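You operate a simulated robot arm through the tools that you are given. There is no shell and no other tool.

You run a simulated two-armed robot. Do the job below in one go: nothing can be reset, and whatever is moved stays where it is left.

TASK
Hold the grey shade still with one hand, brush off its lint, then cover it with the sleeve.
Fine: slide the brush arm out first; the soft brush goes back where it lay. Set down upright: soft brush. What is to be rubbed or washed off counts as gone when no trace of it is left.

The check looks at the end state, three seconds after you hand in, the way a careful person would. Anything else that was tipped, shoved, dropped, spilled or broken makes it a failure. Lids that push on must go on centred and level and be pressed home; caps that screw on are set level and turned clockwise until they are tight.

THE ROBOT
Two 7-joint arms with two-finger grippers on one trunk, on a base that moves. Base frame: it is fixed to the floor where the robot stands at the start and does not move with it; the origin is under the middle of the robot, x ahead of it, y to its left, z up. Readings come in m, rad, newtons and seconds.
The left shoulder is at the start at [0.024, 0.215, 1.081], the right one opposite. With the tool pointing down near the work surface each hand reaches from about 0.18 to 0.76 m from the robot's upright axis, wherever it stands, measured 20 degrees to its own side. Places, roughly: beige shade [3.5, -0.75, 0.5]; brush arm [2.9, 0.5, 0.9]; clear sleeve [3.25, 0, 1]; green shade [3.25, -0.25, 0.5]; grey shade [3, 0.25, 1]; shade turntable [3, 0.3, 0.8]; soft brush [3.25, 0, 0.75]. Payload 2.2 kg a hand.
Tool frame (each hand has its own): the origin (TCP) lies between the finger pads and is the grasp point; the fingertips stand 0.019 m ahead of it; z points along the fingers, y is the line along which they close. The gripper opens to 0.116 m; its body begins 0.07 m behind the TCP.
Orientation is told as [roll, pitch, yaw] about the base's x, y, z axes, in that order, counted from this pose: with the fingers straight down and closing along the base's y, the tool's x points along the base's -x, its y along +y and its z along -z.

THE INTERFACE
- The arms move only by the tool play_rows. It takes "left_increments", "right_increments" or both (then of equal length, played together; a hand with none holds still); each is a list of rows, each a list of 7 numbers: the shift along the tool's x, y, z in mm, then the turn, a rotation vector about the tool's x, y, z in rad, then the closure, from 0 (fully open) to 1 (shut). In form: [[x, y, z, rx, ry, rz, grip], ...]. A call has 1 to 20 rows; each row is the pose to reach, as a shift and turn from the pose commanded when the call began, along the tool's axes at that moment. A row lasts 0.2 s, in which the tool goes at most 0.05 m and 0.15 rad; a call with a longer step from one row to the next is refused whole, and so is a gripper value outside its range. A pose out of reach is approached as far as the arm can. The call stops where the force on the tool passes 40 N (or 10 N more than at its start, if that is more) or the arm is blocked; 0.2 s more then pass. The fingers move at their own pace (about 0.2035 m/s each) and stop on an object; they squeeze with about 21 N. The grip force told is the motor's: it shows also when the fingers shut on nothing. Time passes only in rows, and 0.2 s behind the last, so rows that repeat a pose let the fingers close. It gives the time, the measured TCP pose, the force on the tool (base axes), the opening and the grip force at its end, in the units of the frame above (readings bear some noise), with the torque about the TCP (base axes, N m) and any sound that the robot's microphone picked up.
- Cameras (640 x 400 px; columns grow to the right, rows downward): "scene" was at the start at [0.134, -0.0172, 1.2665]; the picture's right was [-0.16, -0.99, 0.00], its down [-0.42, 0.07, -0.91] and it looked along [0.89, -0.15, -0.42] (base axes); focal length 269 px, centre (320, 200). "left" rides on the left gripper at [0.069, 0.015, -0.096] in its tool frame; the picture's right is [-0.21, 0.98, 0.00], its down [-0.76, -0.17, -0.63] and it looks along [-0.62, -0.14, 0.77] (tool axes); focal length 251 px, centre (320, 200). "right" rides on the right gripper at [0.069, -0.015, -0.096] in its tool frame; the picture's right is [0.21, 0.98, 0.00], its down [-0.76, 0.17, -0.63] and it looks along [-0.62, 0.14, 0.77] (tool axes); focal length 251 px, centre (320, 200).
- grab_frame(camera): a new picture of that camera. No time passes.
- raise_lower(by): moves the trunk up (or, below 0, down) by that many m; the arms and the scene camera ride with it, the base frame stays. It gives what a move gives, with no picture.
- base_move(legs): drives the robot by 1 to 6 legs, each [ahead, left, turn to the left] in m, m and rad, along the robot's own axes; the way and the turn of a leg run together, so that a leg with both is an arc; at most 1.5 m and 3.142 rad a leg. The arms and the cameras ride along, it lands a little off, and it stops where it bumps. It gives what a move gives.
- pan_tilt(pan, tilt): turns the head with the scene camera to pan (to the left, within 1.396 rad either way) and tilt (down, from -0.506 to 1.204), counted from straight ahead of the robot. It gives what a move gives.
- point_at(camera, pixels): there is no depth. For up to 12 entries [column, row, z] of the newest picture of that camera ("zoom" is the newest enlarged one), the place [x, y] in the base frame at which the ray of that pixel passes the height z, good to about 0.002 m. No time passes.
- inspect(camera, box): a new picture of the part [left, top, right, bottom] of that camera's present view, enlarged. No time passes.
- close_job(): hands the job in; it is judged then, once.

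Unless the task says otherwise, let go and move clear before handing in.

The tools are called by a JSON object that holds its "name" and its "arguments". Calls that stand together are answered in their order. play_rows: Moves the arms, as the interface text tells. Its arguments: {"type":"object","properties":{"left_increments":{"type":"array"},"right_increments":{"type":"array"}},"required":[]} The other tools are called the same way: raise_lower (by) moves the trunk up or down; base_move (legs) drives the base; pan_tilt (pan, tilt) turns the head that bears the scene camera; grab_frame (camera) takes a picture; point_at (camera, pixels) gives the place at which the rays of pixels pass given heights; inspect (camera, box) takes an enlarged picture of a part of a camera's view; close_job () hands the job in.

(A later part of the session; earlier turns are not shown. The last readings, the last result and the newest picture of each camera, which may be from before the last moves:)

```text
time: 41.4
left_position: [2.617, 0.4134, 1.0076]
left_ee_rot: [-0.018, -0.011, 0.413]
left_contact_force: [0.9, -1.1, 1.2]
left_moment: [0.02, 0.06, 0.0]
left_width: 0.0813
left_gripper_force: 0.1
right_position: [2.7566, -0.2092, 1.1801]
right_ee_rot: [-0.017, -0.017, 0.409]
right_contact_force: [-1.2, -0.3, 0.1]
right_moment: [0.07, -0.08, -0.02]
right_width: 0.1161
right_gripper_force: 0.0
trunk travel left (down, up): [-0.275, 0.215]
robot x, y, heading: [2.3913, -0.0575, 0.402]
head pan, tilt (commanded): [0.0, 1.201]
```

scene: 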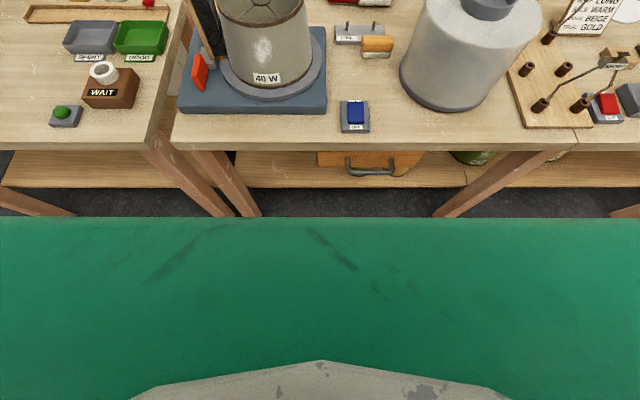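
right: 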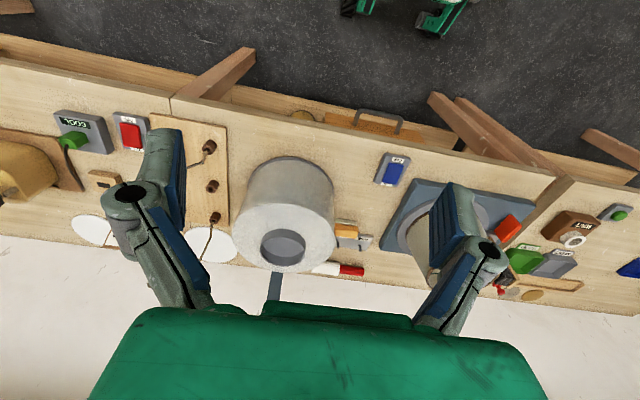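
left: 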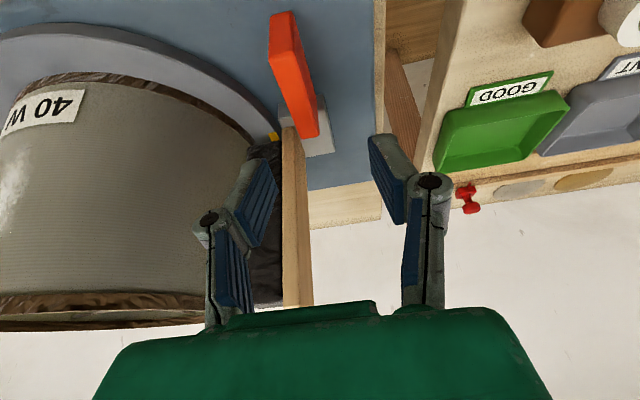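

The rocking grew and the base itself drifted (x 2.404→2.391, y −0.067→−0.057), which suggests the base is leaning on something under the bench. I'll back off 0.15 m and see whether it steadies.

{"name": "base_move", "arguments": {"legs": [[-0.15, 0, 0]]}}

{"name": "play_rows", "arguments": {"left_increments": [[0, 0, 0, 0, 0, 0, 0.3], [0, 0, 0, 0, 0, 0, 0.3], [0, 0, 0, 0, 0, 0, 0.3]]}}

{"name": "play_rows", "arguments": {"left_increments": [[0, 0, 0, 0, 0, 0, 0.3], [0, 0, 0, 0, 0, 0, 0.3], [0, 0, 0, 0, 0, 0, 0.3]]}}

{"name": "play_rows", "arguments": {"left_increments": [[0, 0, 0, 0, 0, 0, 0.3], [0, 0, 0, 0, 0, 0, 0.3], [0, 0, 0, 0, 0, 0, 0.3]]}}

{"name": "grab_frame", "arguments": {"camera": "scene"}}

```text
time: 42.8
left_position: [2.4791, 0.3489, 1.0107]
left_ee_rot: [-0.014, -0.016, 0.411]
left_contact_force: [-0.5, 0.0, 0.2]
left_moment: [0.05, -0.04, 0.03]
left_width: 0.0812
left_gripper_force: 0.1
right_position: [2.6191, -0.2731, 1.1783]
right_ee_rot: [-0.018, -0.02, 0.405]
right_contact_force: [-0.4, -0.7, 0.2]
right_moment: [-0.02, -0.06, 0.01]
right_width: 0.1161
right_gripper_force: 0.1
trunk travel left (down, up): [-0.275, 0.215]
robot x, y, heading: [2.2516, -0.1116, 0.398]
head pan, tilt (commanded): [0.0, 1.201]
```

```text
time: 43.6
left_position: [2.4765, 0.3543, 1.0082]
left_ee_rot: [-0.016, -0.011, 0.408]
left_contact_force: [-1.5, -0.1, -1.1]
left_moment: [-0.08, -0.11, 0.02]
left_width: 0.0811
left_gripper_force: 0.0
right_position: [2.618, -0.2652, 1.1727]
right_ee_rot: [-0.028, 0.007, 0.402]
right_contact_force: [0.5, -0.6, -0.9]
right_moment: [-0.04, 0.03, 0.01]
right_width: 0.1159
right_gripper_force: 0.0
trunk travel left (down, up): [-0.275, 0.215]
robot x, y, heading: [2.255, -0.1108, 0.398]
head pan, tilt (commanded): [0.0, 1.201]
```

```text
time: 44.6
left_position: [2.4906, 0.3121, 1.0273]
left_ee_rot: [0.029, -0.02, 0.403]
left_contact_force: [-0.2, -0.8, 0.9]
left_moment: [0.15, 0.02, 0.01]
left_width: 0.0814
left_gripper_force: 0.0
right_position: [2.6293, -0.3156, 1.1578]
right_ee_rot: [0.022, 0.012, 0.401]
right_contact_force: [0.5, -0.8, 0.6]
right_moment: [0.08, -0.01, 0.03]
right_width: 0.1161
right_gripper_force: 0.0
trunk travel left (down, up): [-0.275, 0.215]
robot x, y, heading: [2.2504, -0.1115, 0.389]
head pan, tilt (commanded): [0.0, 1.201]
stopped in row 3 (left hand): the arm was blocked; the commanded pose is now the measured one
```

```text
time: 45.4
left_position: [2.4863, 0.3288, 1.0209]
left_ee_rot: [0.014, -0.016, 0.406]
left_contact_force: [0.7, -0.1, 1.0]
left_moment: [0.03, 0.04, 0.0]
left_width: 0.0813
left_gripper_force: 0.0
right_position: [2.6263, -0.2972, 1.1614]
right_ee_rot: [0.002, 0.016, 0.403]
right_contact_force: [0.0, -1.7, 0.0]
right_moment: [0.06, 0.01, -0.03]
right_width: 0.1158
right_gripper_force: 0.0
trunk travel left (down, up): [-0.275, 0.215]
robot x, y, heading: [2.2477, -0.1064, 0.388]
head pan, tilt (commanded): [0.0, 1.201]
```

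```text
taken
```

scene: 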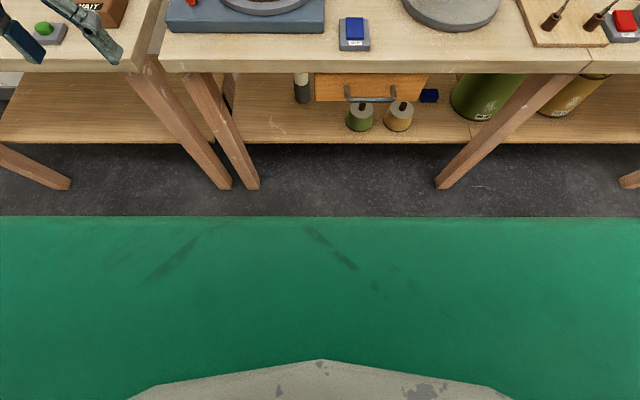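

The rocking persists in free space, so it's not contact. I'll sample at fine time steps to see its waveform.

{"name": "play_rows", "arguments": {"left_increments": [[0, 0, 0, 0, 0, 0, 0.3]]}}

{"name": "play_rows", "arguments": {"left_increments": [[0, 0, 0, 0, 0, 0, 0.3]]}}

{"name": "play_rows", "arguments": {"left_increments": [[0, 0, 0, 0, 0, 0, 0.3]]}}

{"name": "play_rows", "arguments": {"left_increments": [[0, 0, 0, 0, 0, 0, 0.3]]}}

{"name": "play_rows", "arguments": {"left_increments": [[0, 0, 0, 0, 0, 0, 0.3]]}}

{"name": "play_rows", "arguments": {"left_increments": [[0, 0, 0, 0, 0, 0, 0.3]]}}

{"name": "pan_tilt", "arguments": {"pan": 0.0, "tilt": 0.6}}

{"name": "pan_tilt", "arguments": {"pan": 0.0, "tilt": 0.65}}

{"name": "pan_tilt", "arguments": {"pan": 0.0, "tilt": 0.6}}

```text
time: 45.8
left_position: [2.4809, 0.3373, 1.0196]
left_ee_rot: [0.008, -0.018, 0.409]
left_contact_force: [-0.3, 0.4, 0.0]
left_moment: [0.02, -0.02, -0.01]
left_width: 0.0811
left_gripper_force: 0.1
right_position: [2.6191, -0.2864, 1.1728]
right_ee_rot: [0.001, -0.013, 0.403]
right_contact_force: [-1.0, 0.2, -0.3]
right_moment: [0.04, -0.05, -0.03]
right_width: 0.116
right_gripper_force: 0.0
trunk travel left (down, up): [-0.275, 0.215]
robot x, y, heading: [2.2467, -0.1052, 0.391]
head pan, tilt (commanded): [0.0, 1.201]
```

```text
time: 46.2
left_position: [2.4775, 0.3482, 1.0156]
left_ee_rot: [-0.006, -0.015, 0.409]
left_contact_force: [-0.6, 0.7, 0.2]
left_moment: [-0.03, -0.04, 0.01]
left_width: 0.0812
left_gripper_force: 0.1
right_position: [2.6151, -0.2741, 1.1681]
right_ee_rot: [-0.019, 0.017, 0.403]
right_contact_force: [0.4, -0.3, -0.7]
right_moment: [-0.05, 0.02, 0.03]
right_width: 0.116
right_gripper_force: 0.1
trunk travel left (down, up): [-0.275, 0.215]
robot x, y, heading: [2.2462, -0.1034, 0.389]
head pan, tilt (commanded): [0.0, 1.201]
```

```text
time: 46.6
left_position: [2.4892, 0.3171, 1.022]
left_ee_rot: [0.021, -0.014, 0.412]
left_contact_force: [-0.8, -0.3, -0.9]
left_moment: [0.04, 0.02, -0.03]
left_width: 0.081
left_gripper_force: 0.0
right_position: [2.6283, -0.3097, 1.165]
right_ee_rot: [0.019, -0.009, 0.404]
right_contact_force: [-0.7, 0.2, -1.3]
right_moment: [0.01, -0.01, -0.03]
right_width: 0.1161
right_gripper_force: 0.1
trunk travel left (down, up): [-0.275, 0.215]
robot x, y, heading: [2.2474, -0.1135, 0.396]
head pan, tilt (commanded): [0.0, 1.201]
```

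```text
time: 47.2
left_position: [2.4932, 0.3028, 1.0311]
left_ee_rot: [0.045, -0.023, 0.404]
left_contact_force: [0.7, -0.7, 0.4]
left_moment: [0.11, 0.05, -0.01]
left_width: 0.0811
left_gripper_force: 0.1
right_position: [2.6298, -0.3259, 1.1504]
right_ee_rot: [0.034, 0.026, 0.4]
right_contact_force: [0.8, 0.1, -0.1]
right_moment: [0.08, 0.0, -0.01]
right_width: 0.1156
right_gripper_force: 0.1
trunk travel left (down, up): [-0.275, 0.215]
robot x, y, heading: [2.2452, -0.1029, 0.381]
head pan, tilt (commanded): [0.0, 1.201]
stopped in row 1 (left hand): the arm was blocked; the commanded pose is now the measured one
```

```text
time: 47.8
left_position: [2.4558, 0.3916, 1.0051]
left_ee_rot: [-0.038, -0.013, 0.418]
left_contact_force: [-1.8, 1.0, -0.4]
left_moment: [-0.14, -0.12, 0.01]
left_width: 0.0814
left_gripper_force: 0.1
right_position: [2.5908, -0.2291, 1.1791]
right_ee_rot: [-0.051, 0.004, 0.406]
right_contact_force: [-0.4, 1.4, -0.1]
right_moment: [-0.12, -0.05, 0.01]
right_width: 0.1164
right_gripper_force: 0.1
trunk travel left (down, up): [-0.275, 0.215]
robot x, y, heading: [2.2404, -0.0819, 0.39]
head pan, tilt (commanded): [0.0, 1.201]
stopped in row 1 (left hand): the arm was blocked; the commanded pose is now the measured one
```

```text
time: 48.4
left_position: [2.4694, 0.3537, 1.016]
left_ee_rot: [-0.009, -0.019, 0.41]
left_contact_force: [0.2, 0.3, -0.4]
left_moment: [0.01, 0.0, 0.01]
left_width: 0.0815
left_gripper_force: 0.1
right_position: [2.604, -0.2697, 1.1741]
right_ee_rot: [-0.021, -0.004, 0.403]
right_contact_force: [-0.1, 0.8, 0.3]
right_moment: [-0.01, -0.01, -0.01]
right_width: 0.1161
right_gripper_force: 0.1
trunk travel left (down, up): [-0.275, 0.215]
robot x, y, heading: [2.2457, -0.0979, 0.391]
head pan, tilt (commanded): [0.0, 1.201]
stopped in row 1 (left hand): the arm was blocked; the commanded pose is now the measured one
```

```text
time: 49.4
left_position: [2.4604, 0.3797, 1.0079]
left_ee_rot: [-0.034, -0.015, 0.41]
left_contact_force: [-0.8, 0.5, 0.1]
left_moment: [-0.05, -0.03, 0.01]
left_width: 0.0811
left_gripper_force: 0.2
right_position: [2.5928, -0.241, 1.1803]
right_ee_rot: [-0.046, -0.005, 0.401]
right_contact_force: [-1.0, 0.3, 0.9]
right_moment: [-0.02, -0.04, 0.01]
right_width: 0.1162
right_gripper_force: 0.0
trunk travel left (down, up): [-0.275, 0.215]
robot x, y, heading: [2.2422, -0.0897, 0.384]
head pan, tilt (commanded): [0.0, 0.6]
```

```text
time: 50.0
left_position: [2.4791, 0.3342, 1.0212]
left_ee_rot: [0.011, -0.017, 0.406]
left_contact_force: [0.7, -0.6, -0.5]
left_moment: [0.04, 0.03, -0.04]
left_width: 0.0811
left_gripper_force: 0.1
right_position: [2.6132, -0.2922, 1.1693]
right_ee_rot: [0.0, -0.012, 0.398]
right_contact_force: [-0.2, -0.8, 0.2]
right_moment: [-0.01, 0.01, 0.02]
right_width: 0.1162
right_gripper_force: 0.0
trunk travel left (down, up): [-0.275, 0.215]
robot x, y, heading: [2.2491, -0.1001, 0.385]
head pan, tilt (commanded): [0.0, 0.649]
```

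```text
time: 50.7
left_position: [2.4848, 0.318, 1.0254]
left_ee_rot: [0.024, -0.022, 0.403]
left_contact_force: [0.6, -0.2, 1.2]
left_moment: [0.04, 0.05, 0.0]
left_width: 0.081
left_gripper_force: 0.0
right_position: [2.6203, -0.3085, 1.1609]
right_ee_rot: [0.013, 0.01, 0.398]
right_contact_force: [0.1, -0.9, 0.1]
right_moment: [0.05, 0.01, -0.01]
right_width: 0.1162
right_gripper_force: 0.2
trunk travel left (down, up): [-0.275, 0.215]
robot x, y, heading: [2.2464, -0.1055, 0.387]
head pan, tilt (commanded): [0.0, 0.6]
```

The right wrist's pitch is jittering (−0.013 to +0.026) while it sits folded close to the shoulder, and that seems to be what shakes the body. I'll move both hands out to a comfortable posture like the starting one and check.

{"name": "play_rows", "arguments": {"left_increments": [[-10, -8, 0, 0, 0, 0, 0.3], [-30, -20, 0, 0, 0, 0, 0.3], [-50, -34, 0, 0, 0, 0, 0.3], [-70, -48, 0, 0, 0, 0, 0.3], [-90, -62, 0, 0, 0, 0, 0.3], [-110, -76, 0, 0, 0, 0, 0.3], [-125, -90, 0, 0, 0, 0, 0.3], [-135, -100, 0, 0, 0, 0, 0.3]], "right_increments": [[-15, 8, 5, 0, 0, 0, 0], [-50, 20, 10, 0, 0, 0, 0], [-85, 35, 20, 0, 0, 0, 0], [-120, 50, 30, 0, 0, 0, 0], [-155, 65, 40, 0, 0, 0, 0], [-190, 80, 50, 0, 0, 0, 0], [-215, 92, 55, 0, 0, 0, 0], [-235, 100, 60, 0, 0, 0, 0]]}}

{"name": "pan_tilt", "arguments": {"pan": 0.0, "tilt": 0.6}}

{"name": "pan_tilt", "arguments": {"pan": 0.0, "tilt": 0.62}}

{"name": "pan_tilt", "arguments": {"pan": 0.0, "tilt": 0.6}}

{"name": "pan_tilt", "arguments": {"pan": 0.0, "tilt": 0.62}}

```text
time: 52.7
left_position: [2.6378, 0.2989, 1.024]
left_ee_rot: [-0.001, -0.025, 0.405]
left_contact_force: [-0.3, -0.4, 0.4]
left_moment: [-0.04, -0.02, -0.02]
left_width: 0.0812
left_gripper_force: 0.0
right_position: [2.7846, -0.1028, 1.116]
right_ee_rot: [-0.014, -0.01, 0.395]
right_contact_force: [0.2, 0.4, -0.4]
right_moment: [-0.05, -0.03, -0.05]
right_width: 0.1162
right_gripper_force: 0.1
trunk travel left (down, up): [-0.275, 0.215]
robot x, y, heading: [2.2481, -0.1066, 0.382]
head pan, tilt (commanded): [0.0, 0.6]
stopped in row 8 (left hand): the arm was blocked; the commanded pose is now the measured one
```

```text
time: 53.3
left_position: [2.6502, 0.2686, 1.03]
left_ee_rot: [0.022, -0.026, 0.4]
left_contact_force: [0.6, -1.6, 0.4]
left_moment: [0.09, 0.03, 0.01]
left_width: 0.0812
left_gripper_force: 0.0
right_position: [2.7991, -0.135, 1.1104]
right_ee_rot: [0.012, -0.009, 0.39]
right_contact_force: [0.3, -1.5, -0.2]
right_moment: [0.11, 0.02, -0.02]
right_width: 0.116
right_gripper_force: 0.0
trunk travel left (down, up): [-0.275, 0.215]
robot x, y, heading: [2.2512, -0.1107, 0.382]
head pan, tilt (commanded): [0.0, 0.6]
```

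```text
time: 53.9
left_position: [2.6339, 0.3108, 1.0205]
left_ee_rot: [-0.012, -0.021, 0.408]
left_contact_force: [0.9, 0.8, 0.7]
left_moment: [-0.09, -0.04, -0.04]
left_width: 0.0813
left_gripper_force: 0.1
right_position: [2.7805, -0.088, 1.1161]
right_ee_rot: [-0.025, -0.008, 0.398]
right_contact_force: [-0.2, 0.0, 0.3]
right_moment: [-0.03, -0.01, 0.0]
right_width: 0.116
right_gripper_force: 0.0
trunk travel left (down, up): [-0.275, 0.215]
robot x, y, heading: [2.2466, -0.1031, 0.385]
head pan, tilt (commanded): [0.0, 0.62]
```

```text
time: 54.5
left_position: [2.6291, 0.3194, 1.0191]
left_ee_rot: [-0.019, -0.022, 0.407]
left_contact_force: [0.0, 1.1, -1.0]
left_moment: [-0.1, -0.04, 0.01]
left_width: 0.0809
left_gripper_force: 0.1
right_position: [2.777, -0.0803, 1.1172]
right_ee_rot: [-0.028, -0.007, 0.397]
right_contact_force: [-0.4, 1.8, -0.6]
right_moment: [-0.14, -0.05, 0.01]
right_width: 0.1158
right_gripper_force: 0.0
trunk travel left (down, up): [-0.275, 0.215]
robot x, y, heading: [2.2493, -0.1016, 0.385]
head pan, tilt (commanded): [0.0, 0.6]
```

```text
time: 55.1
left_position: [2.65, 0.2708, 1.028]
left_ee_rot: [0.02, -0.024, 0.399]
left_contact_force: [1.2, -1.8, -0.5]
left_moment: [0.16, 0.08, -0.01]
left_width: 0.0811
left_gripper_force: 0.0
right_position: [2.7982, -0.1313, 1.1098]
right_ee_rot: [0.009, -0.006, 0.389]
right_contact_force: [0.8, -1.7, 0.3]
right_moment: [0.15, 0.05, -0.04]
right_width: 0.116
right_gripper_force: 0.1
trunk travel left (down, up): [-0.275, 0.215]
robot x, y, heading: [2.2489, -0.107, 0.384]
head pan, tilt (commanded): [0.0, 0.62]
```

The wrist jitter is gone; the remaining sway has a ~1.8 s period and 0.02 rad amplitude. I'll let time pass to see it decay.

{"name": "pan_tilt", "arguments": {"pan": 0.0, "tilt": 0.62}}

{"name": "pan_tilt", "arguments": {"pan": 0.0, "tilt": 0.62}}

{"name": "pan_tilt", "arguments": {"pan": 0.0, "tilt": 0.62}}

{"name": "pan_tilt", "arguments": {"pan": 0.0, "tilt": 0.62}}

{"name": "pan_tilt", "arguments": {"pan": 0.0, "tilt": 0.62}}

{"name": "pan_tilt", "arguments": {"pan": 0.0, "tilt": 0.62}}

{"name": "pan_tilt", "arguments": {"pan": 0.0, "tilt": 0.62}}

{"name": "pan_tilt", "arguments": {"pan": 0.0, "tilt": 0.62}}

```text
time: 55.7
left_position: [2.6417, 0.2905, 1.0243]
left_ee_rot: [0.003, -0.022, 0.401]
left_contact_force: [-0.1, -0.2, -0.4]
left_moment: [0.05, 0.02, 0.0]
left_width: 0.0814
left_gripper_force: 0.1
right_position: [2.7907, -0.1113, 1.113]
right_ee_rot: [-0.005, -0.005, 0.397]
right_contact_force: [0.4, 0.0, 0.6]
right_moment: [0.01, 0.01, 0.02]
right_width: 0.1163
right_gripper_force: 0.0
trunk travel left (down, up): [-0.275, 0.215]
robot x, y, heading: [2.2506, -0.108, 0.387]
head pan, tilt (commanded): [0.0, 0.62]
```

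```text
time: 56.3
left_position: [2.6274, 0.3268, 1.0171]
left_ee_rot: [-0.028, -0.018, 0.408]
left_contact_force: [-0.8, 1.4, -0.3]
left_moment: [-0.12, -0.05, -0.01]
left_width: 0.0814
left_gripper_force: 0.0
right_position: [2.7766, -0.0725, 1.1193]
right_ee_rot: [-0.037, -0.007, 0.4]
right_contact_force: [-0.2, 1.2, -0.6]
right_moment: [-0.1, -0.03, 0.03]
right_width: 0.116
right_gripper_force: 0.1
trunk travel left (down, up): [-0.275, 0.215]
robot x, y, heading: [2.2412, -0.1028, 0.388]
head pan, tilt (commanded): [0.0, 0.62]
```

```text
time: 56.9
left_position: [2.6445, 0.2852, 1.025]
left_ee_rot: [0.011, -0.024, 0.401]
left_contact_force: [0.4, -0.6, 0.5]
left_moment: [0.02, 0.02, -0.03]
left_width: 0.0812
left_gripper_force: 0.0
right_position: [2.7921, -0.1163, 1.1117]
right_ee_rot: [0.003, -0.005, 0.392]
right_contact_force: [0.1, -1.1, -0.1]
right_moment: [0.02, 0.0, 0.01]
right_width: 0.1162
right_gripper_force: 0.0
trunk travel left (down, up): [-0.275, 0.215]
robot x, y, heading: [2.2481, -0.1106, 0.384]
head pan, tilt (commanded): [0.0, 0.62]
```

```text
time: 57.5
left_position: [2.648, 0.2763, 1.0262]
left_ee_rot: [0.016, -0.026, 0.402]
left_contact_force: [0.2, -0.4, 0.0]
left_moment: [0.11, 0.06, -0.01]
left_width: 0.0808
left_gripper_force: 0.0
right_position: [2.7974, -0.1262, 1.1105]
right_ee_rot: [0.006, -0.005, 0.392]
right_contact_force: [1.1, -1.0, 0.2]
right_moment: [0.09, 0.03, 0.02]
right_width: 0.116
right_gripper_force: 0.0
trunk travel left (down, up): [-0.275, 0.215]
robot x, y, heading: [2.2516, -0.1107, 0.385]
head pan, tilt (commanded): [0.0, 0.62]
```

```text
time: 58.1
left_position: [2.6274, 0.3247, 1.0182]
left_ee_rot: [-0.026, -0.021, 0.409]
left_contact_force: [-0.8, 2.0, 0.6]
left_moment: [-0.13, -0.07, 0.0]
left_width: 0.0811
left_gripper_force: 0.1
right_position: [2.775, -0.0744, 1.118]
right_ee_rot: [-0.035, -0.006, 0.4]
right_contact_force: [-0.4, 1.5, -0.1]
right_moment: [-0.2, -0.1, -0.01]
right_width: 0.1161
right_gripper_force: 0.0
trunk travel left (down, up): [-0.275, 0.215]
robot x, y, heading: [2.2471, -0.1005, 0.383]
head pan, tilt (commanded): [0.0, 0.62]
```

```text
time: 58.7
left_position: [2.637, 0.3014, 1.022]
left_ee_rot: [-0.004, -0.021, 0.403]
left_contact_force: [-0.1, 0.8, 0.6]
left_moment: [-0.05, 0.04, 0.04]
left_width: 0.0812
left_gripper_force: 0.1
right_position: [2.7863, -0.0992, 1.1149]
right_ee_rot: [-0.014, -0.007, 0.393]
right_contact_force: [-0.1, 0.1, 0.4]
right_moment: [-0.02, 0.01, -0.01]
right_width: 0.1161
right_gripper_force: 0.1
trunk travel left (down, up): [-0.275, 0.215]
robot x, y, heading: [2.2495, -0.1064, 0.38]
head pan, tilt (commanded): [0.0, 0.62]
```

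```text
time: 59.3
left_position: [2.6505, 0.2679, 1.0283]
left_ee_rot: [0.024, -0.028, 0.399]
left_contact_force: [0.4, -1.1, -0.4]
left_moment: [0.1, 0.06, 0.02]
left_width: 0.0813
left_gripper_force: 0.1
right_position: [2.8003, -0.1344, 1.1087]
right_ee_rot: [0.015, -0.005, 0.392]
right_contact_force: [0.6, -2.1, 0.6]
right_moment: [0.11, 0.01, -0.01]
right_width: 0.1161
right_gripper_force: 0.1
trunk travel left (down, up): [-0.275, 0.215]
robot x, y, heading: [2.2504, -0.1133, 0.385]
head pan, tilt (commanded): [0.0, 0.62]
```

```text
time: 59.9
left_position: [2.6315, 0.3127, 1.0201]
left_ee_rot: [-0.016, -0.022, 0.408]
left_contact_force: [0.2, 1.0, -0.6]
left_moment: [-0.07, -0.04, -0.01]
left_width: 0.0813
left_gripper_force: 0.0
right_position: [2.7811, -0.0877, 1.1164]
right_ee_rot: [-0.024, -0.007, 0.396]
right_contact_force: [-0.4, 0.2, 0.3]
right_moment: [-0.05, -0.02, 0.03]
right_width: 0.116
right_gripper_force: 0.0
trunk travel left (down, up): [-0.275, 0.215]
robot x, y, heading: [2.246, -0.1034, 0.387]
head pan, tilt (commanded): [0.0, 0.62]
```

The sway isn't decaying (about ±0.025 rad in roll). It started after the trunk was raised, so I'll put the trunk back to its original height and sample again.

{"name": "raise_lower", "arguments": {"by": -0.05}}

{"name": "pan_tilt", "arguments": {"pan": 0.0, "tilt": 0.62}}

{"name": "pan_tilt", "arguments": {"pan": 0.0, "tilt": 0.62}}

{"name": "pan_tilt", "arguments": {"pan": 0.0, "tilt": 0.62}}

{"name": "pan_tilt", "arguments": {"pan": 0.0, "tilt": 0.62}}

{"name": "pan_tilt", "arguments": {"pan": 0.0, "tilt": 0.62}}

{"name": "grab_frame", "arguments": {"camera": "scene"}}

```text
time: 60.8
left_position: [2.6386, 0.2973, 0.9733]
left_ee_rot: [-0.001, -0.024, 0.404]
left_contact_force: [0.5, 0.1, -0.1]
left_moment: [0.0, 0.01, -0.02]
left_width: 0.0812
left_gripper_force: 0.3
right_position: [2.7865, -0.1029, 1.0639]
right_ee_rot: [-0.014, -0.007, 0.394]
right_contact_force: [-0.8, 0.1, 0.7]
right_moment: [0.0, 0.01, 0.02]
right_width: 0.116
right_gripper_force: 0.0
trunk travel left (down, up): [-0.225, 0.265]
robot x, y, heading: [2.251, -0.1055, 0.382]
head pan, tilt (commanded): [0.0, 0.62]
```

```text
time: 61.4
left_position: [2.6263, 0.3244, 0.9657]
left_ee_rot: [-0.025, -0.02, 0.409]
left_contact_force: [0.2, 1.2, 0.4]
left_moment: [-0.13, -0.06, -0.03]
left_width: 0.0811
left_gripper_force: 0.1
right_position: [2.776, -0.0753, 1.0683]
right_ee_rot: [-0.036, -0.007, 0.399]
right_contact_force: [-0.4, 1.2, -0.3]
right_moment: [-0.13, -0.06, 0.01]
right_width: 0.1161
right_gripper_force: 0.0
trunk travel left (down, up): [-0.225, 0.265]
robot x, y, heading: [2.2457, -0.0986, 0.383]
head pan, tilt (commanded): [0.0, 0.62]
```

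```text
time: 62.0
left_position: [2.6441, 0.285, 0.9752]
left_ee_rot: [0.01, -0.023, 0.402]
left_contact_force: [-0.2, -0.8, 0.2]
left_moment: [0.07, 0.03, 0.03]
left_width: 0.0815
left_gripper_force: 0.1
right_position: [2.7942, -0.1166, 1.0612]
right_ee_rot: [0.001, -0.005, 0.393]
right_contact_force: [-0.2, -0.5, -0.6]
right_moment: [0.06, 0.07, 0.0]
right_width: 0.1161
right_gripper_force: 0.1
trunk travel left (down, up): [-0.225, 0.265]
robot x, y, heading: [2.2506, -0.1099, 0.387]
head pan, tilt (commanded): [0.0, 0.62]
```

```text
time: 62.6
left_position: [2.6478, 0.2768, 0.9779]
left_ee_rot: [0.017, -0.023, 0.4]
left_contact_force: [-0.2, -0.5, -0.2]
left_moment: [0.09, 0.07, 0.03]
left_width: 0.0813
left_gripper_force: 0.1
right_position: [2.7967, -0.1258, 1.0608]
right_ee_rot: [0.007, -0.006, 0.392]
right_contact_force: [0.3, -0.8, -0.3]
right_moment: [0.11, 0.05, -0.04]
right_width: 0.116
right_gripper_force: 0.0
trunk travel left (down, up): [-0.225, 0.265]
robot x, y, heading: [2.2487, -0.1104, 0.384]
head pan, tilt (commanded): [0.0, 0.62]
```

```text
time: 63.2
left_position: [2.6306, 0.3194, 0.9685]
left_ee_rot: [-0.02, -0.021, 0.409]
left_contact_force: [-0.2, 1.1, -0.1]
left_moment: [-0.13, -0.08, -0.02]
left_width: 0.0813
left_gripper_force: 0.1
right_position: [2.7784, -0.0801, 1.0675]
right_ee_rot: [-0.031, -0.008, 0.399]
right_contact_force: [0.2, 1.2, 0.1]
right_moment: [-0.16, -0.07, 0.02]
right_width: 0.1162
right_gripper_force: 0.1
trunk travel left (down, up): [-0.225, 0.265]
robot x, y, heading: [2.2449, -0.1038, 0.387]
head pan, tilt (commanded): [0.0, 0.62]
```

```text
time: 63.8
left_position: [2.6348, 0.3081, 0.9707]
left_ee_rot: [-0.011, -0.02, 0.405]
left_contact_force: [0.3, 0.0, 0.1]
left_moment: [-0.03, -0.06, -0.03]
left_width: 0.0812
left_gripper_force: 0.1
right_position: [2.7835, -0.0924, 1.0657]
right_ee_rot: [-0.019, -0.008, 0.395]
right_contact_force: [0.0, 0.7, -0.3]
right_moment: [-0.1, -0.03, 0.03]
right_width: 0.116
right_gripper_force: 0.1
trunk travel left (down, up): [-0.225, 0.265]
robot x, y, heading: [2.2484, -0.103, 0.387]
head pan, tilt (commanded): [0.0, 0.62]
```

```text
taken
```

scene: 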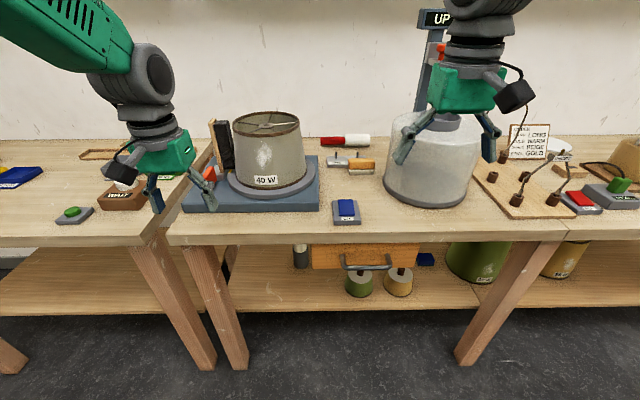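

The amplitude may be slowly decreasing (about 0.027 → 0.020). I'll let more time pass without moving anything.

{"name": "pan_tilt", "arguments": {"pan": 1.2, "tilt": 0.62}}

{"name": "pan_tilt", "arguments": {"pan": -1.2, "tilt": 0.62}}

{"name": "pan_tilt", "arguments": {"pan": 1.2, "tilt": 0.62}}

{"name": "pan_tilt", "arguments": {"pan": -1.2, "tilt": 0.62}}

{"name": "pan_tilt", "arguments": {"pan": 0.0, "tilt": 0.62}}

{"name": "pan_tilt", "arguments": {"pan": 0.0, "tilt": 0.62}}

{"name": "pan_tilt", "arguments": {"pan": 0.0, "tilt": 0.62}}

```text
time: 65.2
left_position: [2.6492, 0.2742, 0.9776]
left_ee_rot: [0.017, -0.027, 0.399]
left_contact_force: [0.7, -0.8, 0.4]
left_moment: [0.06, 0.06, -0.01]
left_width: 0.0813
left_gripper_force: 0.0
right_position: [2.7971, -0.1283, 1.06]
right_ee_rot: [0.008, -0.005, 0.391]
right_contact_force: [0.6, -1.3, 1.0]
right_moment: [0.1, 0.05, -0.03]
right_width: 0.1161
right_gripper_force: 0.1
trunk travel left (down, up): [-0.225, 0.265]
robot x, y, heading: [2.2496, -0.1099, 0.388]
head pan, tilt (commanded): [1.201, 0.62]
```

```text
time: 67.4
left_position: [2.6309, 0.316, 0.9685]
left_ee_rot: [-0.017, -0.022, 0.407]
left_contact_force: [-0.2, 1.0, 0.1]
left_moment: [-0.13, -0.05, 0.0]
left_width: 0.0814
left_gripper_force: 0.1
right_position: [2.7793, -0.084, 1.0669]
right_ee_rot: [-0.027, -0.006, 0.398]
right_contact_force: [-1.1, 1.3, 0.2]
right_moment: [-0.12, -0.04, 0.05]
right_width: 0.1161
right_gripper_force: 0.1
trunk travel left (down, up): [-0.225, 0.265]
robot x, y, heading: [2.2504, -0.0975, 0.388]
head pan, tilt (commanded): [-1.201, 0.62]
```

```text
time: 69.6
left_position: [2.6419, 0.2906, 0.9759]
left_ee_rot: [0.005, -0.022, 0.4]
left_contact_force: [-0.6, 0.4, 0.3]
left_moment: [0.03, 0.04, 0.02]
left_width: 0.0811
left_gripper_force: 0.0
right_position: [2.7903, -0.1107, 1.063]
right_ee_rot: [-0.007, -0.006, 0.396]
right_contact_force: [0.2, -0.1, -0.1]
right_moment: [0.05, 0.01, 0.01]
right_width: 0.1161
right_gripper_force: 0.1
trunk travel left (down, up): [-0.225, 0.265]
robot x, y, heading: [2.2469, -0.1067, 0.383]
head pan, tilt (commanded): [1.201, 0.62]
```

```text
time: 71.8
left_position: [2.6407, 0.2942, 0.9741]
left_ee_rot: [0.0, -0.022, 0.404]
left_contact_force: [0.3, -0.7, 0.7]
left_moment: [0.04, -0.02, -0.03]
left_width: 0.0814
left_gripper_force: 0.0
right_position: [2.7883, -0.1066, 1.0643]
right_ee_rot: [-0.009, -0.005, 0.394]
right_contact_force: [0.9, -0.2, -1.1]
right_moment: [0.01, 0.01, -0.01]
right_width: 0.1159
right_gripper_force: 0.0
trunk travel left (down, up): [-0.225, 0.265]
robot x, y, heading: [2.247, -0.107, 0.385]
head pan, tilt (commanded): [-1.201, 0.62]
```

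```text
time: 73.2
left_position: [2.6358, 0.3075, 0.9709]
left_ee_rot: [-0.009, -0.02, 0.405]
left_contact_force: [0.1, 0.6, -0.5]
left_moment: [-0.02, -0.02, 0.02]
left_width: 0.0811
left_gripper_force: 0.1
right_position: [2.7833, -0.0936, 1.0658]
right_ee_rot: [-0.018, -0.006, 0.395]
right_contact_force: [-0.4, 0.9, 0.0]
right_moment: [-0.04, 0.0, 0.0]
right_width: 0.1159
right_gripper_force: 0.0
trunk travel left (down, up): [-0.225, 0.265]
robot x, y, heading: [2.2467, -0.1046, 0.381]
head pan, tilt (commanded): [0.0, 0.62]
```

```text
time: 73.8
left_position: [2.642, 0.2916, 0.9739]
left_ee_rot: [0.003, -0.023, 0.401]
left_contact_force: [0.0, -0.3, -0.9]
left_moment: [0.04, -0.01, -0.04]
left_width: 0.0812
left_gripper_force: 0.0
right_position: [2.7897, -0.1094, 1.0632]
right_ee_rot: [-0.005, -0.007, 0.393]
right_contact_force: [0.2, -0.3, 0.6]
right_moment: [0.03, -0.01, -0.02]
right_width: 0.1163
right_gripper_force: 0.0
trunk travel left (down, up): [-0.225, 0.265]
robot x, y, heading: [2.249, -0.1038, 0.383]
head pan, tilt (commanded): [0.0, 0.62]
```

```text
time: 74.4
left_position: [2.641, 0.2937, 0.974]
left_ee_rot: [0.001, -0.023, 0.404]
left_contact_force: [-0.2, -0.3, 0.7]
left_moment: [0.04, 0.05, -0.01]
left_width: 0.0812
left_gripper_force: 0.0
right_position: [2.7889, -0.1069, 1.0642]
right_ee_rot: [-0.009, -0.004, 0.393]
right_contact_force: [0.3, -0.1, 0.0]
right_moment: [0.05, 0.0, -0.04]
right_width: 0.1161
right_gripper_force: 0.1
trunk travel left (down, up): [-0.225, 0.265]
robot x, y, heading: [2.2504, -0.1092, 0.383]
head pan, tilt (commanded): [0.0, 0.62]
```

The sway has died down to under 0.005 rad; it's a lightly damped mode that the folded right arm was exciting. From here I'll move smoothly and keep the arms out of folded postures. First I'll lift both hands clear, then drive in again.

{"name": "play_rows", "arguments": {"left_increments": [[3, 3, -4, 0, 0, 0, 0.3], [12, 12, -15, 0, 0.002, 0, 0.3], [27, 27, -33, 0, 0.006, 0.005, 0.3], [45, 45, -54, 0, 0.012, 0.01, 0.3], [63, 63, -76, 0, 0.016, 0.015, 0.3], [80, 80, -96, 0, 0.02, 0.02, 0.3], [92, 92, -110, 0, 0.022, 0.02, 0.3], [98, 98, -118, 0, 0.022, 0.02, 0.3], [100, 100, -120, 0, 0.022, 0.02, 0.3]], "right_increments": [[3, 0, -4, 0, 0, 0, 0], [12, 0, -15, 0, 0, 0, 0], [27, 0, -33, 0, 0, 0, 0], [45, 0, -54, 0, 0, 0, 0], [63, 0, -76, 0, 0, 0, 0], [80, 0, -96, 0, 0, 0, 0], [92, 0, -110, 0, 0, 0, 0], [98, 0, -118, 0, 0, 0, 0], [100, 0, -120, 0, 0, 0, 0]]}}

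{"name": "base_move", "arguments": {"legs": [[0.2, 0, 0]]}}

{"name": "pan_tilt", "arguments": {"pan": 0.8, "tilt": 0.62}}

{"name": "pan_tilt", "arguments": {"pan": 0.0, "tilt": 0.62}}

{"name": "pan_tilt", "arguments": {"pan": 0.0, "tilt": 0.62}}

{"name": "grab_frame", "arguments": {"camera": "scene"}}

```text
time: 76.4
left_position: [2.5067, 0.3497, 1.0901]
left_ee_rot: [-0.003, -0.003, 0.382]
left_contact_force: [-0.3, 0.1, -0.1]
left_moment: [-0.02, -0.04, 0.0]
left_width: 0.0811
left_gripper_force: 0.1
right_position: [2.6939, -0.1411, 1.1832]
right_ee_rot: [-0.013, -0.004, 0.395]
right_contact_force: [0.2, 0.2, 0.1]
right_moment: [-0.01, 0.0, -0.02]
right_width: 0.1164
right_gripper_force: 0.1
trunk travel left (down, up): [-0.225, 0.265]
robot x, y, heading: [2.2482, -0.108, 0.38]
head pan, tilt (commanded): [0.0, 0.62]
```

```text
time: 78.0
left_position: [2.6983, 0.4201, 1.0913]
left_ee_rot: [0.003, 0.001, 0.383]
left_contact_force: [-0.1, 0.2, 0.1]
left_moment: [0.01, 0.01, -0.03]
left_width: 0.0814
left_gripper_force: 0.1
right_position: [2.8855, -0.0706, 1.1826]
right_ee_rot: [-0.007, -0.006, 0.395]
right_contact_force: [1.1, 0.1, -0.2]
right_moment: [0.01, 0.05, -0.01]
right_width: 0.1161
right_gripper_force: 0.0
trunk travel left (down, up): [-0.225, 0.265]
robot x, y, heading: [2.4383, -0.0269, 0.388]
head pan, tilt (commanded): [0.0, 0.62]
```

```text
time: 79.2
left_position: [2.6927, 0.429, 1.0894]
left_ee_rot: [-0.004, -0.002, 0.383]
left_contact_force: [-0.3, -0.3, -0.1]
left_moment: [0.0, 0.01, -0.01]
left_width: 0.0811
left_gripper_force: 0.1
right_position: [2.8806, -0.0605, 1.1848]
right_ee_rot: [-0.016, -0.008, 0.394]
right_contact_force: [-0.3, 0.1, -0.8]
right_moment: [-0.01, 0.01, 0.01]
right_width: 0.116
right_gripper_force: 0.1
trunk travel left (down, up): [-0.225, 0.265]
robot x, y, heading: [2.4413, -0.031, 0.382]
head pan, tilt (commanded): [0.799, 0.62]
```

```text
time: 80.3
left_position: [2.6919, 0.4258, 1.0913]
left_ee_rot: [-0.004, -0.003, 0.385]
left_contact_force: [-0.4, 0.6, 0.7]
left_moment: [0.01, 0.01, 0.02]
left_width: 0.0811
left_gripper_force: 0.0
right_position: [2.8814, -0.0641, 1.1849]
right_ee_rot: [-0.011, -0.008, 0.393]
right_contact_force: [-0.3, -0.3, 0.0]
right_moment: [-0.02, -0.01, -0.02]
right_width: 0.1162
right_gripper_force: 0.1
trunk travel left (down, up): [-0.225, 0.265]
robot x, y, heading: [2.4394, -0.0301, 0.382]
head pan, tilt (commanded): [0.0, 0.62]
```

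```text
time: 80.9
left_position: [2.6935, 0.4256, 1.0897]
left_ee_rot: [-0.002, -0.004, 0.385]
left_contact_force: [-0.1, -0.6, -0.4]
left_moment: [-0.01, 0.01, 0.01]
left_width: 0.0812
left_gripper_force: 0.0
right_position: [2.8818, -0.0652, 1.1847]
right_ee_rot: [-0.012, -0.009, 0.394]
right_contact_force: [0.0, 0.2, -0.4]
right_moment: [-0.01, 0.0, -0.01]
right_width: 0.1161
right_gripper_force: 0.0
trunk travel left (down, up): [-0.225, 0.265]
robot x, y, heading: [2.4344, -0.0293, 0.388]
head pan, tilt (commanded): [0.0, 0.62]
```

```text
taken
```

scene: 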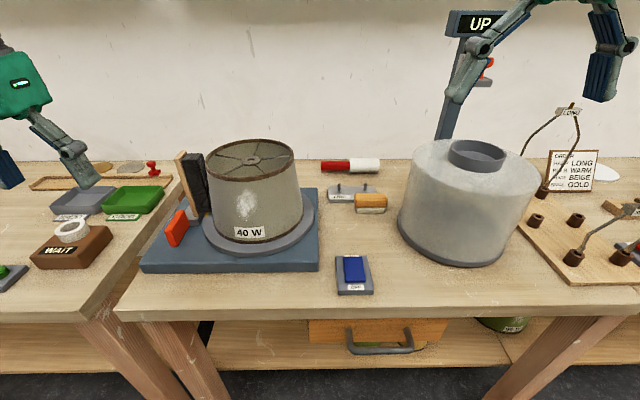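

All is steady now, with the robot at (2.437,-0.03). I'll move the left hand smoothly to above the tab's front part, tilted and half-closed.

{"name": "play_rows", "arguments": {"left_increments": [[-4, -1, 4, 0, -0.012, 0, 0.4], [-17, -2, 17, 0, -0.048, 0, 0.55], [-38, -5, 38, 0, -0.108, 0, 0.55], [-63, -9, 63, 0, -0.18, 0, 0.55], [-89, -13, 88, 0, -0.252, 0, 0.55], [-113, -16, 112, 0, -0.32, 0, 0.55], [-130, -18, 129, 0, -0.368, 0, 0.55], [-138, -20, 137, 0, -0.392, 0, 0.55], [-141, -20, 140, 0, -0.4, 0, 0.55]]}}

{"name": "pan_tilt", "arguments": {"pan": 0.0, "tilt": 0.62}}

{"name": "pan_tilt", "arguments": {"pan": 0.0, "tilt": 0.62}}

{"name": "grab_frame", "arguments": {"camera": "left"}}

{"name": "grab_frame", "arguments": {"camera": "scene"}}

```text
time: 82.9
left_position: [2.8324, 0.4597, 0.9492]
left_ee_rot: [-0.003, -0.402, 0.385]
left_contact_force: [0.3, -0.3, 0.9]
left_moment: [0.03, -0.02, 0.02]
left_width: 0.052
left_gripper_force: 0.1
right_position: [2.883, -0.0648, 1.1861]
right_ee_rot: [-0.012, -0.005, 0.393]
right_contact_force: [-0.6, -0.1, -0.1]
right_moment: [0.02, 0.01, 0.03]
right_width: 0.116
right_gripper_force: 0.1
trunk travel left (down, up): [-0.225, 0.265]
robot x, y, heading: [2.4369, -0.0256, 0.387]
head pan, tilt (commanded): [0.0, 0.62]
```

```text
time: 83.5
left_position: [2.8314, 0.4598, 0.9501]
left_ee_rot: [-0.004, -0.402, 0.382]
left_contact_force: [-0.9, 0.1, 0.6]
left_moment: [-0.01, -0.01, 0.01]
left_width: 0.0522
left_gripper_force: 0.0
right_position: [2.8822, -0.0637, 1.1848]
right_ee_rot: [-0.011, -0.007, 0.393]
right_contact_force: [-0.3, -0.3, 0.4]
right_moment: [0.0, 0.01, 0.0]
right_width: 0.1158
right_gripper_force: 0.0
trunk travel left (down, up): [-0.225, 0.265]
robot x, y, heading: [2.4381, -0.0289, 0.384]
head pan, tilt (commanded): [0.0, 0.62]
```

```text
time: 84.1
left_position: [2.8306, 0.4594, 0.9501]
left_ee_rot: [-0.003, -0.403, 0.384]
left_contact_force: [0.0, 0.2, -1.2]
left_moment: [0.0, 0.01, 0.01]
left_width: 0.0519
left_gripper_force: 0.1
right_position: [2.881, -0.0647, 1.1852]
right_ee_rot: [-0.012, -0.007, 0.395]
right_contact_force: [-0.8, -1.5, -0.7]
right_moment: [0.03, -0.02, -0.02]
right_width: 0.1161
right_gripper_force: 0.0
trunk travel left (down, up): [-0.225, 0.265]
robot x, y, heading: [2.4382, -0.0293, 0.387]
head pan, tilt (commanded): [0.0, 0.62]
```

```text
taken
```

left: 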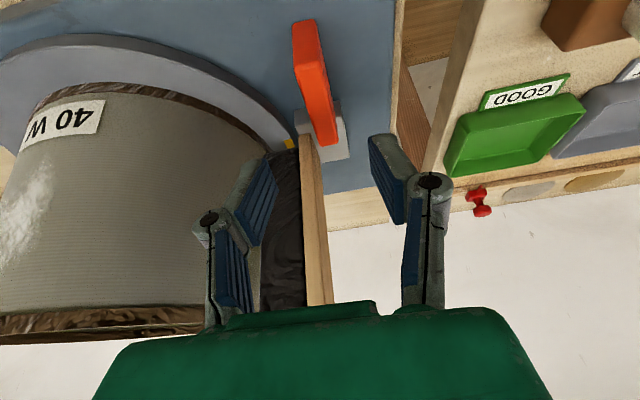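

```text
taken
```

scene: 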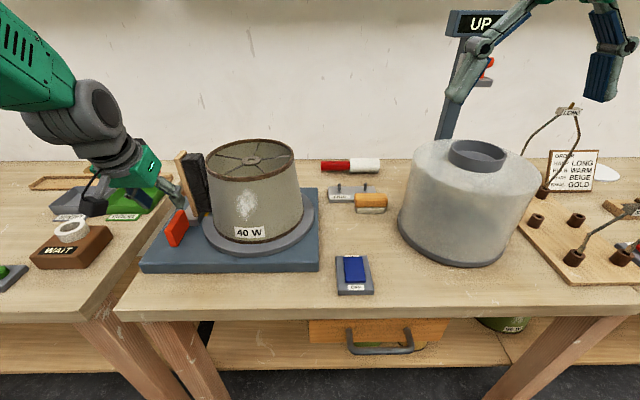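

Steady at (2.831, 0.459, 0.950), and the tab is visible at (300-335, 20-145) in the left picture. I'll check its position from this close view.

{"name": "point_at", "arguments": {"camera": "left", "pixels": [[313, 67, 0.88], [328, 142, 0.88], [305, 22, 0.835], [291, 143, 0.84], [320, 150, 0.83], [340, 165, 0.83], [300, 140, 0.98], [397, 100, 0.83]]}}

{"name": "inspect", "arguments": {"camera": "left", "box": [200, 0, 440, 150]}}

```text
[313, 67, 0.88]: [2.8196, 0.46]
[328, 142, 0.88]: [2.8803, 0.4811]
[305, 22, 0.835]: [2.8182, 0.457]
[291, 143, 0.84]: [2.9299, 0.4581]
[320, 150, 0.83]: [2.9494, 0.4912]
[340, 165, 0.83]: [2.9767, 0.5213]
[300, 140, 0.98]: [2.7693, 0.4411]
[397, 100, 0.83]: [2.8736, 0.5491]
```

```text
2.67 times, centred on (320, 75) of left
```

zoom: 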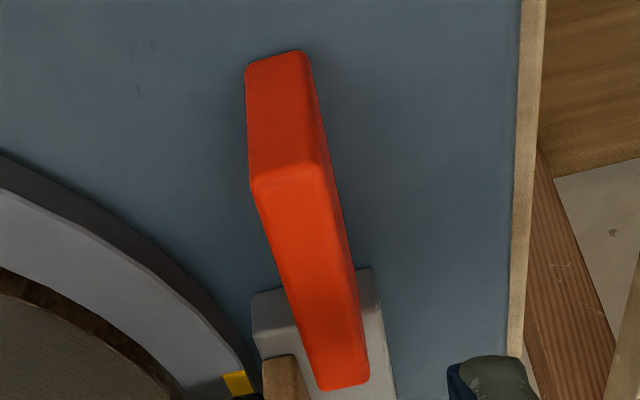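

The tab's centreline lies right under the fingers. I'll descend straight down to straddle it (TCP to z≈0.872).

{"name": "play_rows", "arguments": {"left_increments": [[2, 0, 6, 0, 0, 0, 0.55], [7, 0, 20, 0, 0, 0, 0.55], [13, 1, 38, 0, 0, 0, 0.55], [19, 1, 55, 0, 0, 0, 0.55], [23, 1, 68, 0, 0, 0, 0.55], [25, 1, 74, 0, 0, 0, 0.55], [25, 1, 74, 0, 0, 0, 0.55]]}}

{"name": "grab_frame", "arguments": {"camera": "left"}}

{"name": "inspect", "arguments": {"camera": "scene", "box": [100, 140, 320, 280]}}

```text
time: 85.7
left_position: [2.8361, 0.4627, 0.8733]
left_ee_rot: [-0.005, -0.404, 0.384]
left_contact_force: [-0.1, 0.4, -0.8]
left_moment: [0.01, 0.01, 0.0]
left_width: 0.0521
left_gripper_force: 0.0
right_position: [2.8809, -0.0654, 1.1852]
right_ee_rot: [-0.012, -0.007, 0.393]
right_contact_force: [-0.2, 0.9, 0.3]
right_moment: [0.02, 0.0, 0.02]
right_width: 0.1158
right_gripper_force: 0.1
trunk travel left (down, up): [-0.225, 0.265]
robot x, y, heading: [2.4364, -0.0309, 0.381]
head pan, tilt (commanded): [0.0, 0.62]
```

```text
taken
```

left: 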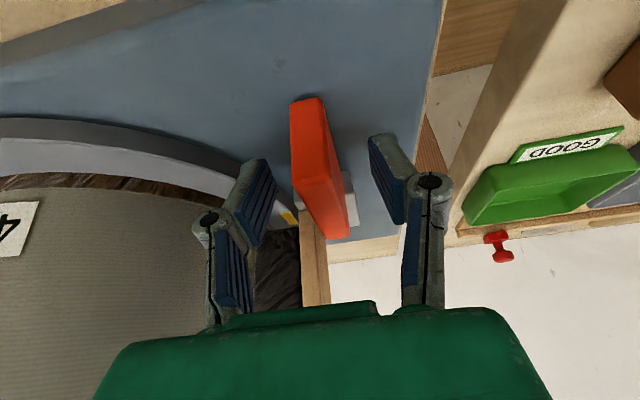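

```text
2.86 times, centred on (210, 210) of scene
```

zoom: 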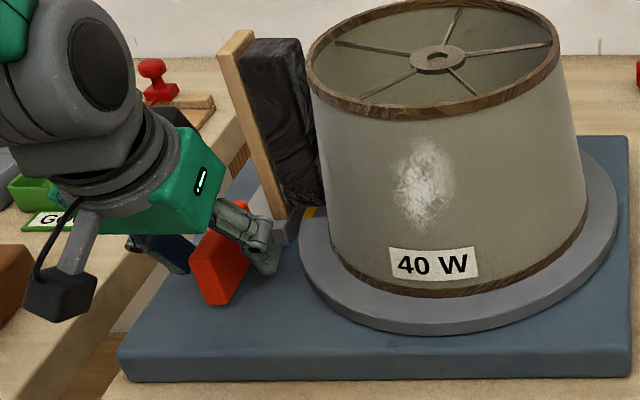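

The fingers straddle the tab evenly (pads at columns 270 and 370, tab at 318). I'll close on it.

{"name": "play_rows", "arguments": {"left_increments": [[0, 0, 0, 0, 0, 0, 0.65], [0, 0, 0, 0, 0, 0, 0.75], [0, 0, 0, 0, 0, 0, 0.85], [0, 0, 0, 0, 0, 0, 1.0], [0, 0, 0, 0, 0, 0, 1.0]]}}

{"name": "grab_frame", "arguments": {"camera": "left"}}

```text
time: 86.9
left_position: [2.8363, 0.4636, 0.8732]
left_ee_rot: [-0.004, -0.402, 0.385]
left_contact_force: [0.0, 1.5, -0.3]
left_moment: [-0.36, -0.04, 0.97]
left_width: 0.0172
left_gripper_force: 42.6
right_position: [2.8813, -0.0646, 1.1854]
right_ee_rot: [-0.015, -0.007, 0.395]
right_contact_force: [-0.3, 0.2, 0.1]
right_moment: [0.0, -0.03, -0.02]
right_width: 0.1162
right_gripper_force: 0.2
trunk travel left (down, up): [-0.225, 0.265]
robot x, y, heading: [2.4362, -0.0321, 0.387]
head pan, tilt (commanded): [0.0, 0.62]
```

```text
taken
```

left: 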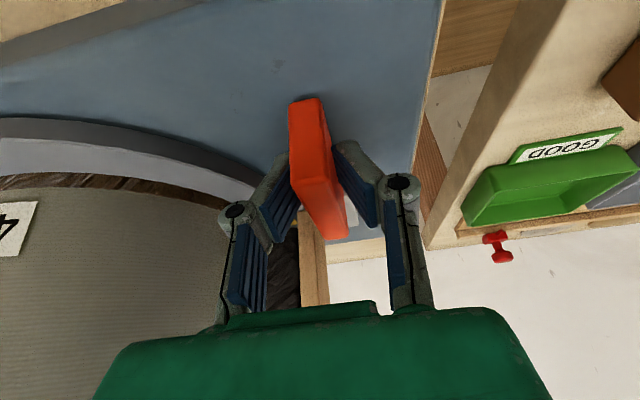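

The tab is held (width 0.017 m). I'll pull it left in small steps and watch the force.

{"name": "play_rows", "arguments": {"left_increments": [[0, 2, 0, 0, 0, 0, 1.0], [0, 6, 0, 0, 0, 0, 1.0], [0, 10, 0, 0, 0, 0, 1.0], [0, 14, 0, 0, 0, 0, 1.0], [0, 18, 0, 0, 0, 0, 1.0], [0, 20, 0, 0, 0, 0, 1.0]]}}

{"name": "inspect", "arguments": {"camera": "scene", "box": [100, 140, 320, 280]}}

```text
time: 88.3
left_position: [2.8297, 0.4808, 0.8725]
left_ee_rot: [-0.002, -0.404, 0.383]
left_contact_force: [1.4, -1.1, 6.7]
left_moment: [-0.8, 0.67, 0.88]
left_width: 0.0171
left_gripper_force: 42.7
right_position: [2.882, -0.0649, 1.1849]
right_ee_rot: [-0.012, -0.008, 0.394]
right_contact_force: [0.0, -0.5, 0.5]
right_moment: [-0.01, 0.02, 0.0]
right_width: 0.1161
right_gripper_force: 0.0
trunk travel left (down, up): [-0.225, 0.265]
robot x, y, heading: [2.4367, -0.0311, 0.382]
head pan, tilt (commanded): [0.0, 0.62]
```

```text
2.86 times, centred on (210, 210) of scene
```

zoom: 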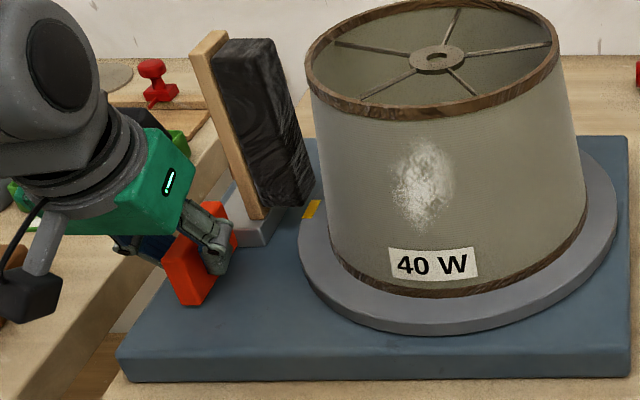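

It slid 18 mm left, and a gap now shows between bristles and shade. I'll continue outward.

{"name": "play_rows", "arguments": {"left_increments": [[0, 2, 0, 0, 0, 0, 1.0], [0, 6, 0, 0, 0, 0, 1.0], [0, 10, 0, 0, 0, 0, 1.0], [0, 14, 0, 0, 0, 0, 1.0], [0, 18, 0, 0, 0, 0, 1.0], [0, 22, 0, 0, 0, 0, 1.0], [0, 25, 0, 0, 0, 0, 1.0]]}}

{"name": "inspect", "arguments": {"camera": "scene", "box": [100, 140, 320, 280]}}

```text
time: 89.9
left_position: [2.8231, 0.4971, 0.8731]
left_ee_rot: [0.001, -0.398, 0.378]
left_contact_force: [11.8, -27.8, -6.0]
left_moment: [-0.27, -1.03, 0.75]
left_width: 0.0174
left_gripper_force: 42.7
right_position: [2.884, -0.0712, 1.1842]
right_ee_rot: [-0.007, -0.007, 0.395]
right_contact_force: [0.2, -0.3, 0.0]
right_moment: [0.0, 0.0, -0.02]
right_width: 0.116
right_gripper_force: 0.0
trunk travel left (down, up): [-0.225, 0.265]
robot x, y, heading: [2.4383, -0.0279, 0.378]
head pan, tilt (commanded): [0.0, 0.62]
```

```text
2.86 times, centred on (210, 210) of scene
```

zoom: 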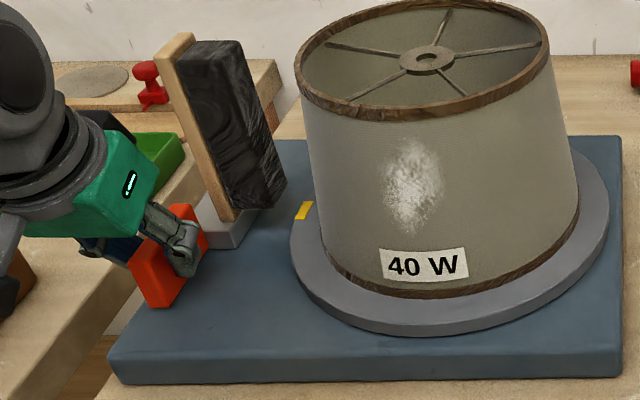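

The tab stopped after about 36 mm of travel, with the force at 30 N, so the arm is fully out. I'll relieve the pull, open, and lift away.

{"name": "play_rows", "arguments": {"left_increments": [[0, -4, 0, 0, 0, 0, 1.0], [0, -8, 0, 0, 0, 0, 1.0], [0, -8, 0, 0, 0, 0, 0.75], [0, -8, 0, 0, 0, 0, 0.6], [0, -8, 0, 0, 0, 0, 0.55]]}}

{"name": "grab_frame", "arguments": {"camera": "left"}}

```text
time: 91.1
left_position: [2.8238, 0.4945, 0.8738]
left_ee_rot: [-0.001, -0.401, 0.383]
left_contact_force: [0.2, 0.6, 0.5]
left_moment: [0.01, 0.02, 0.03]
left_width: 0.0522
left_gripper_force: 0.1
right_position: [2.8811, -0.0681, 1.1827]
right_ee_rot: [-0.011, -0.007, 0.394]
right_contact_force: [0.3, -0.6, -0.5]
right_moment: [0.02, 0.04, -0.01]
right_width: 0.116
right_gripper_force: 0.0
trunk travel left (down, up): [-0.225, 0.265]
robot x, y, heading: [2.4379, -0.0303, 0.384]
head pan, tilt (commanded): [0.0, 0.62]
```

```text
taken
```

left: 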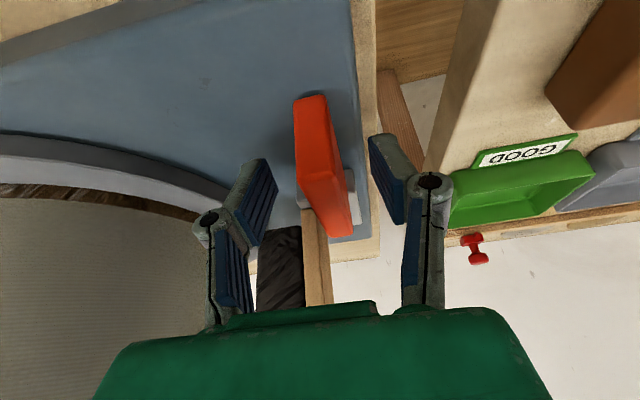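

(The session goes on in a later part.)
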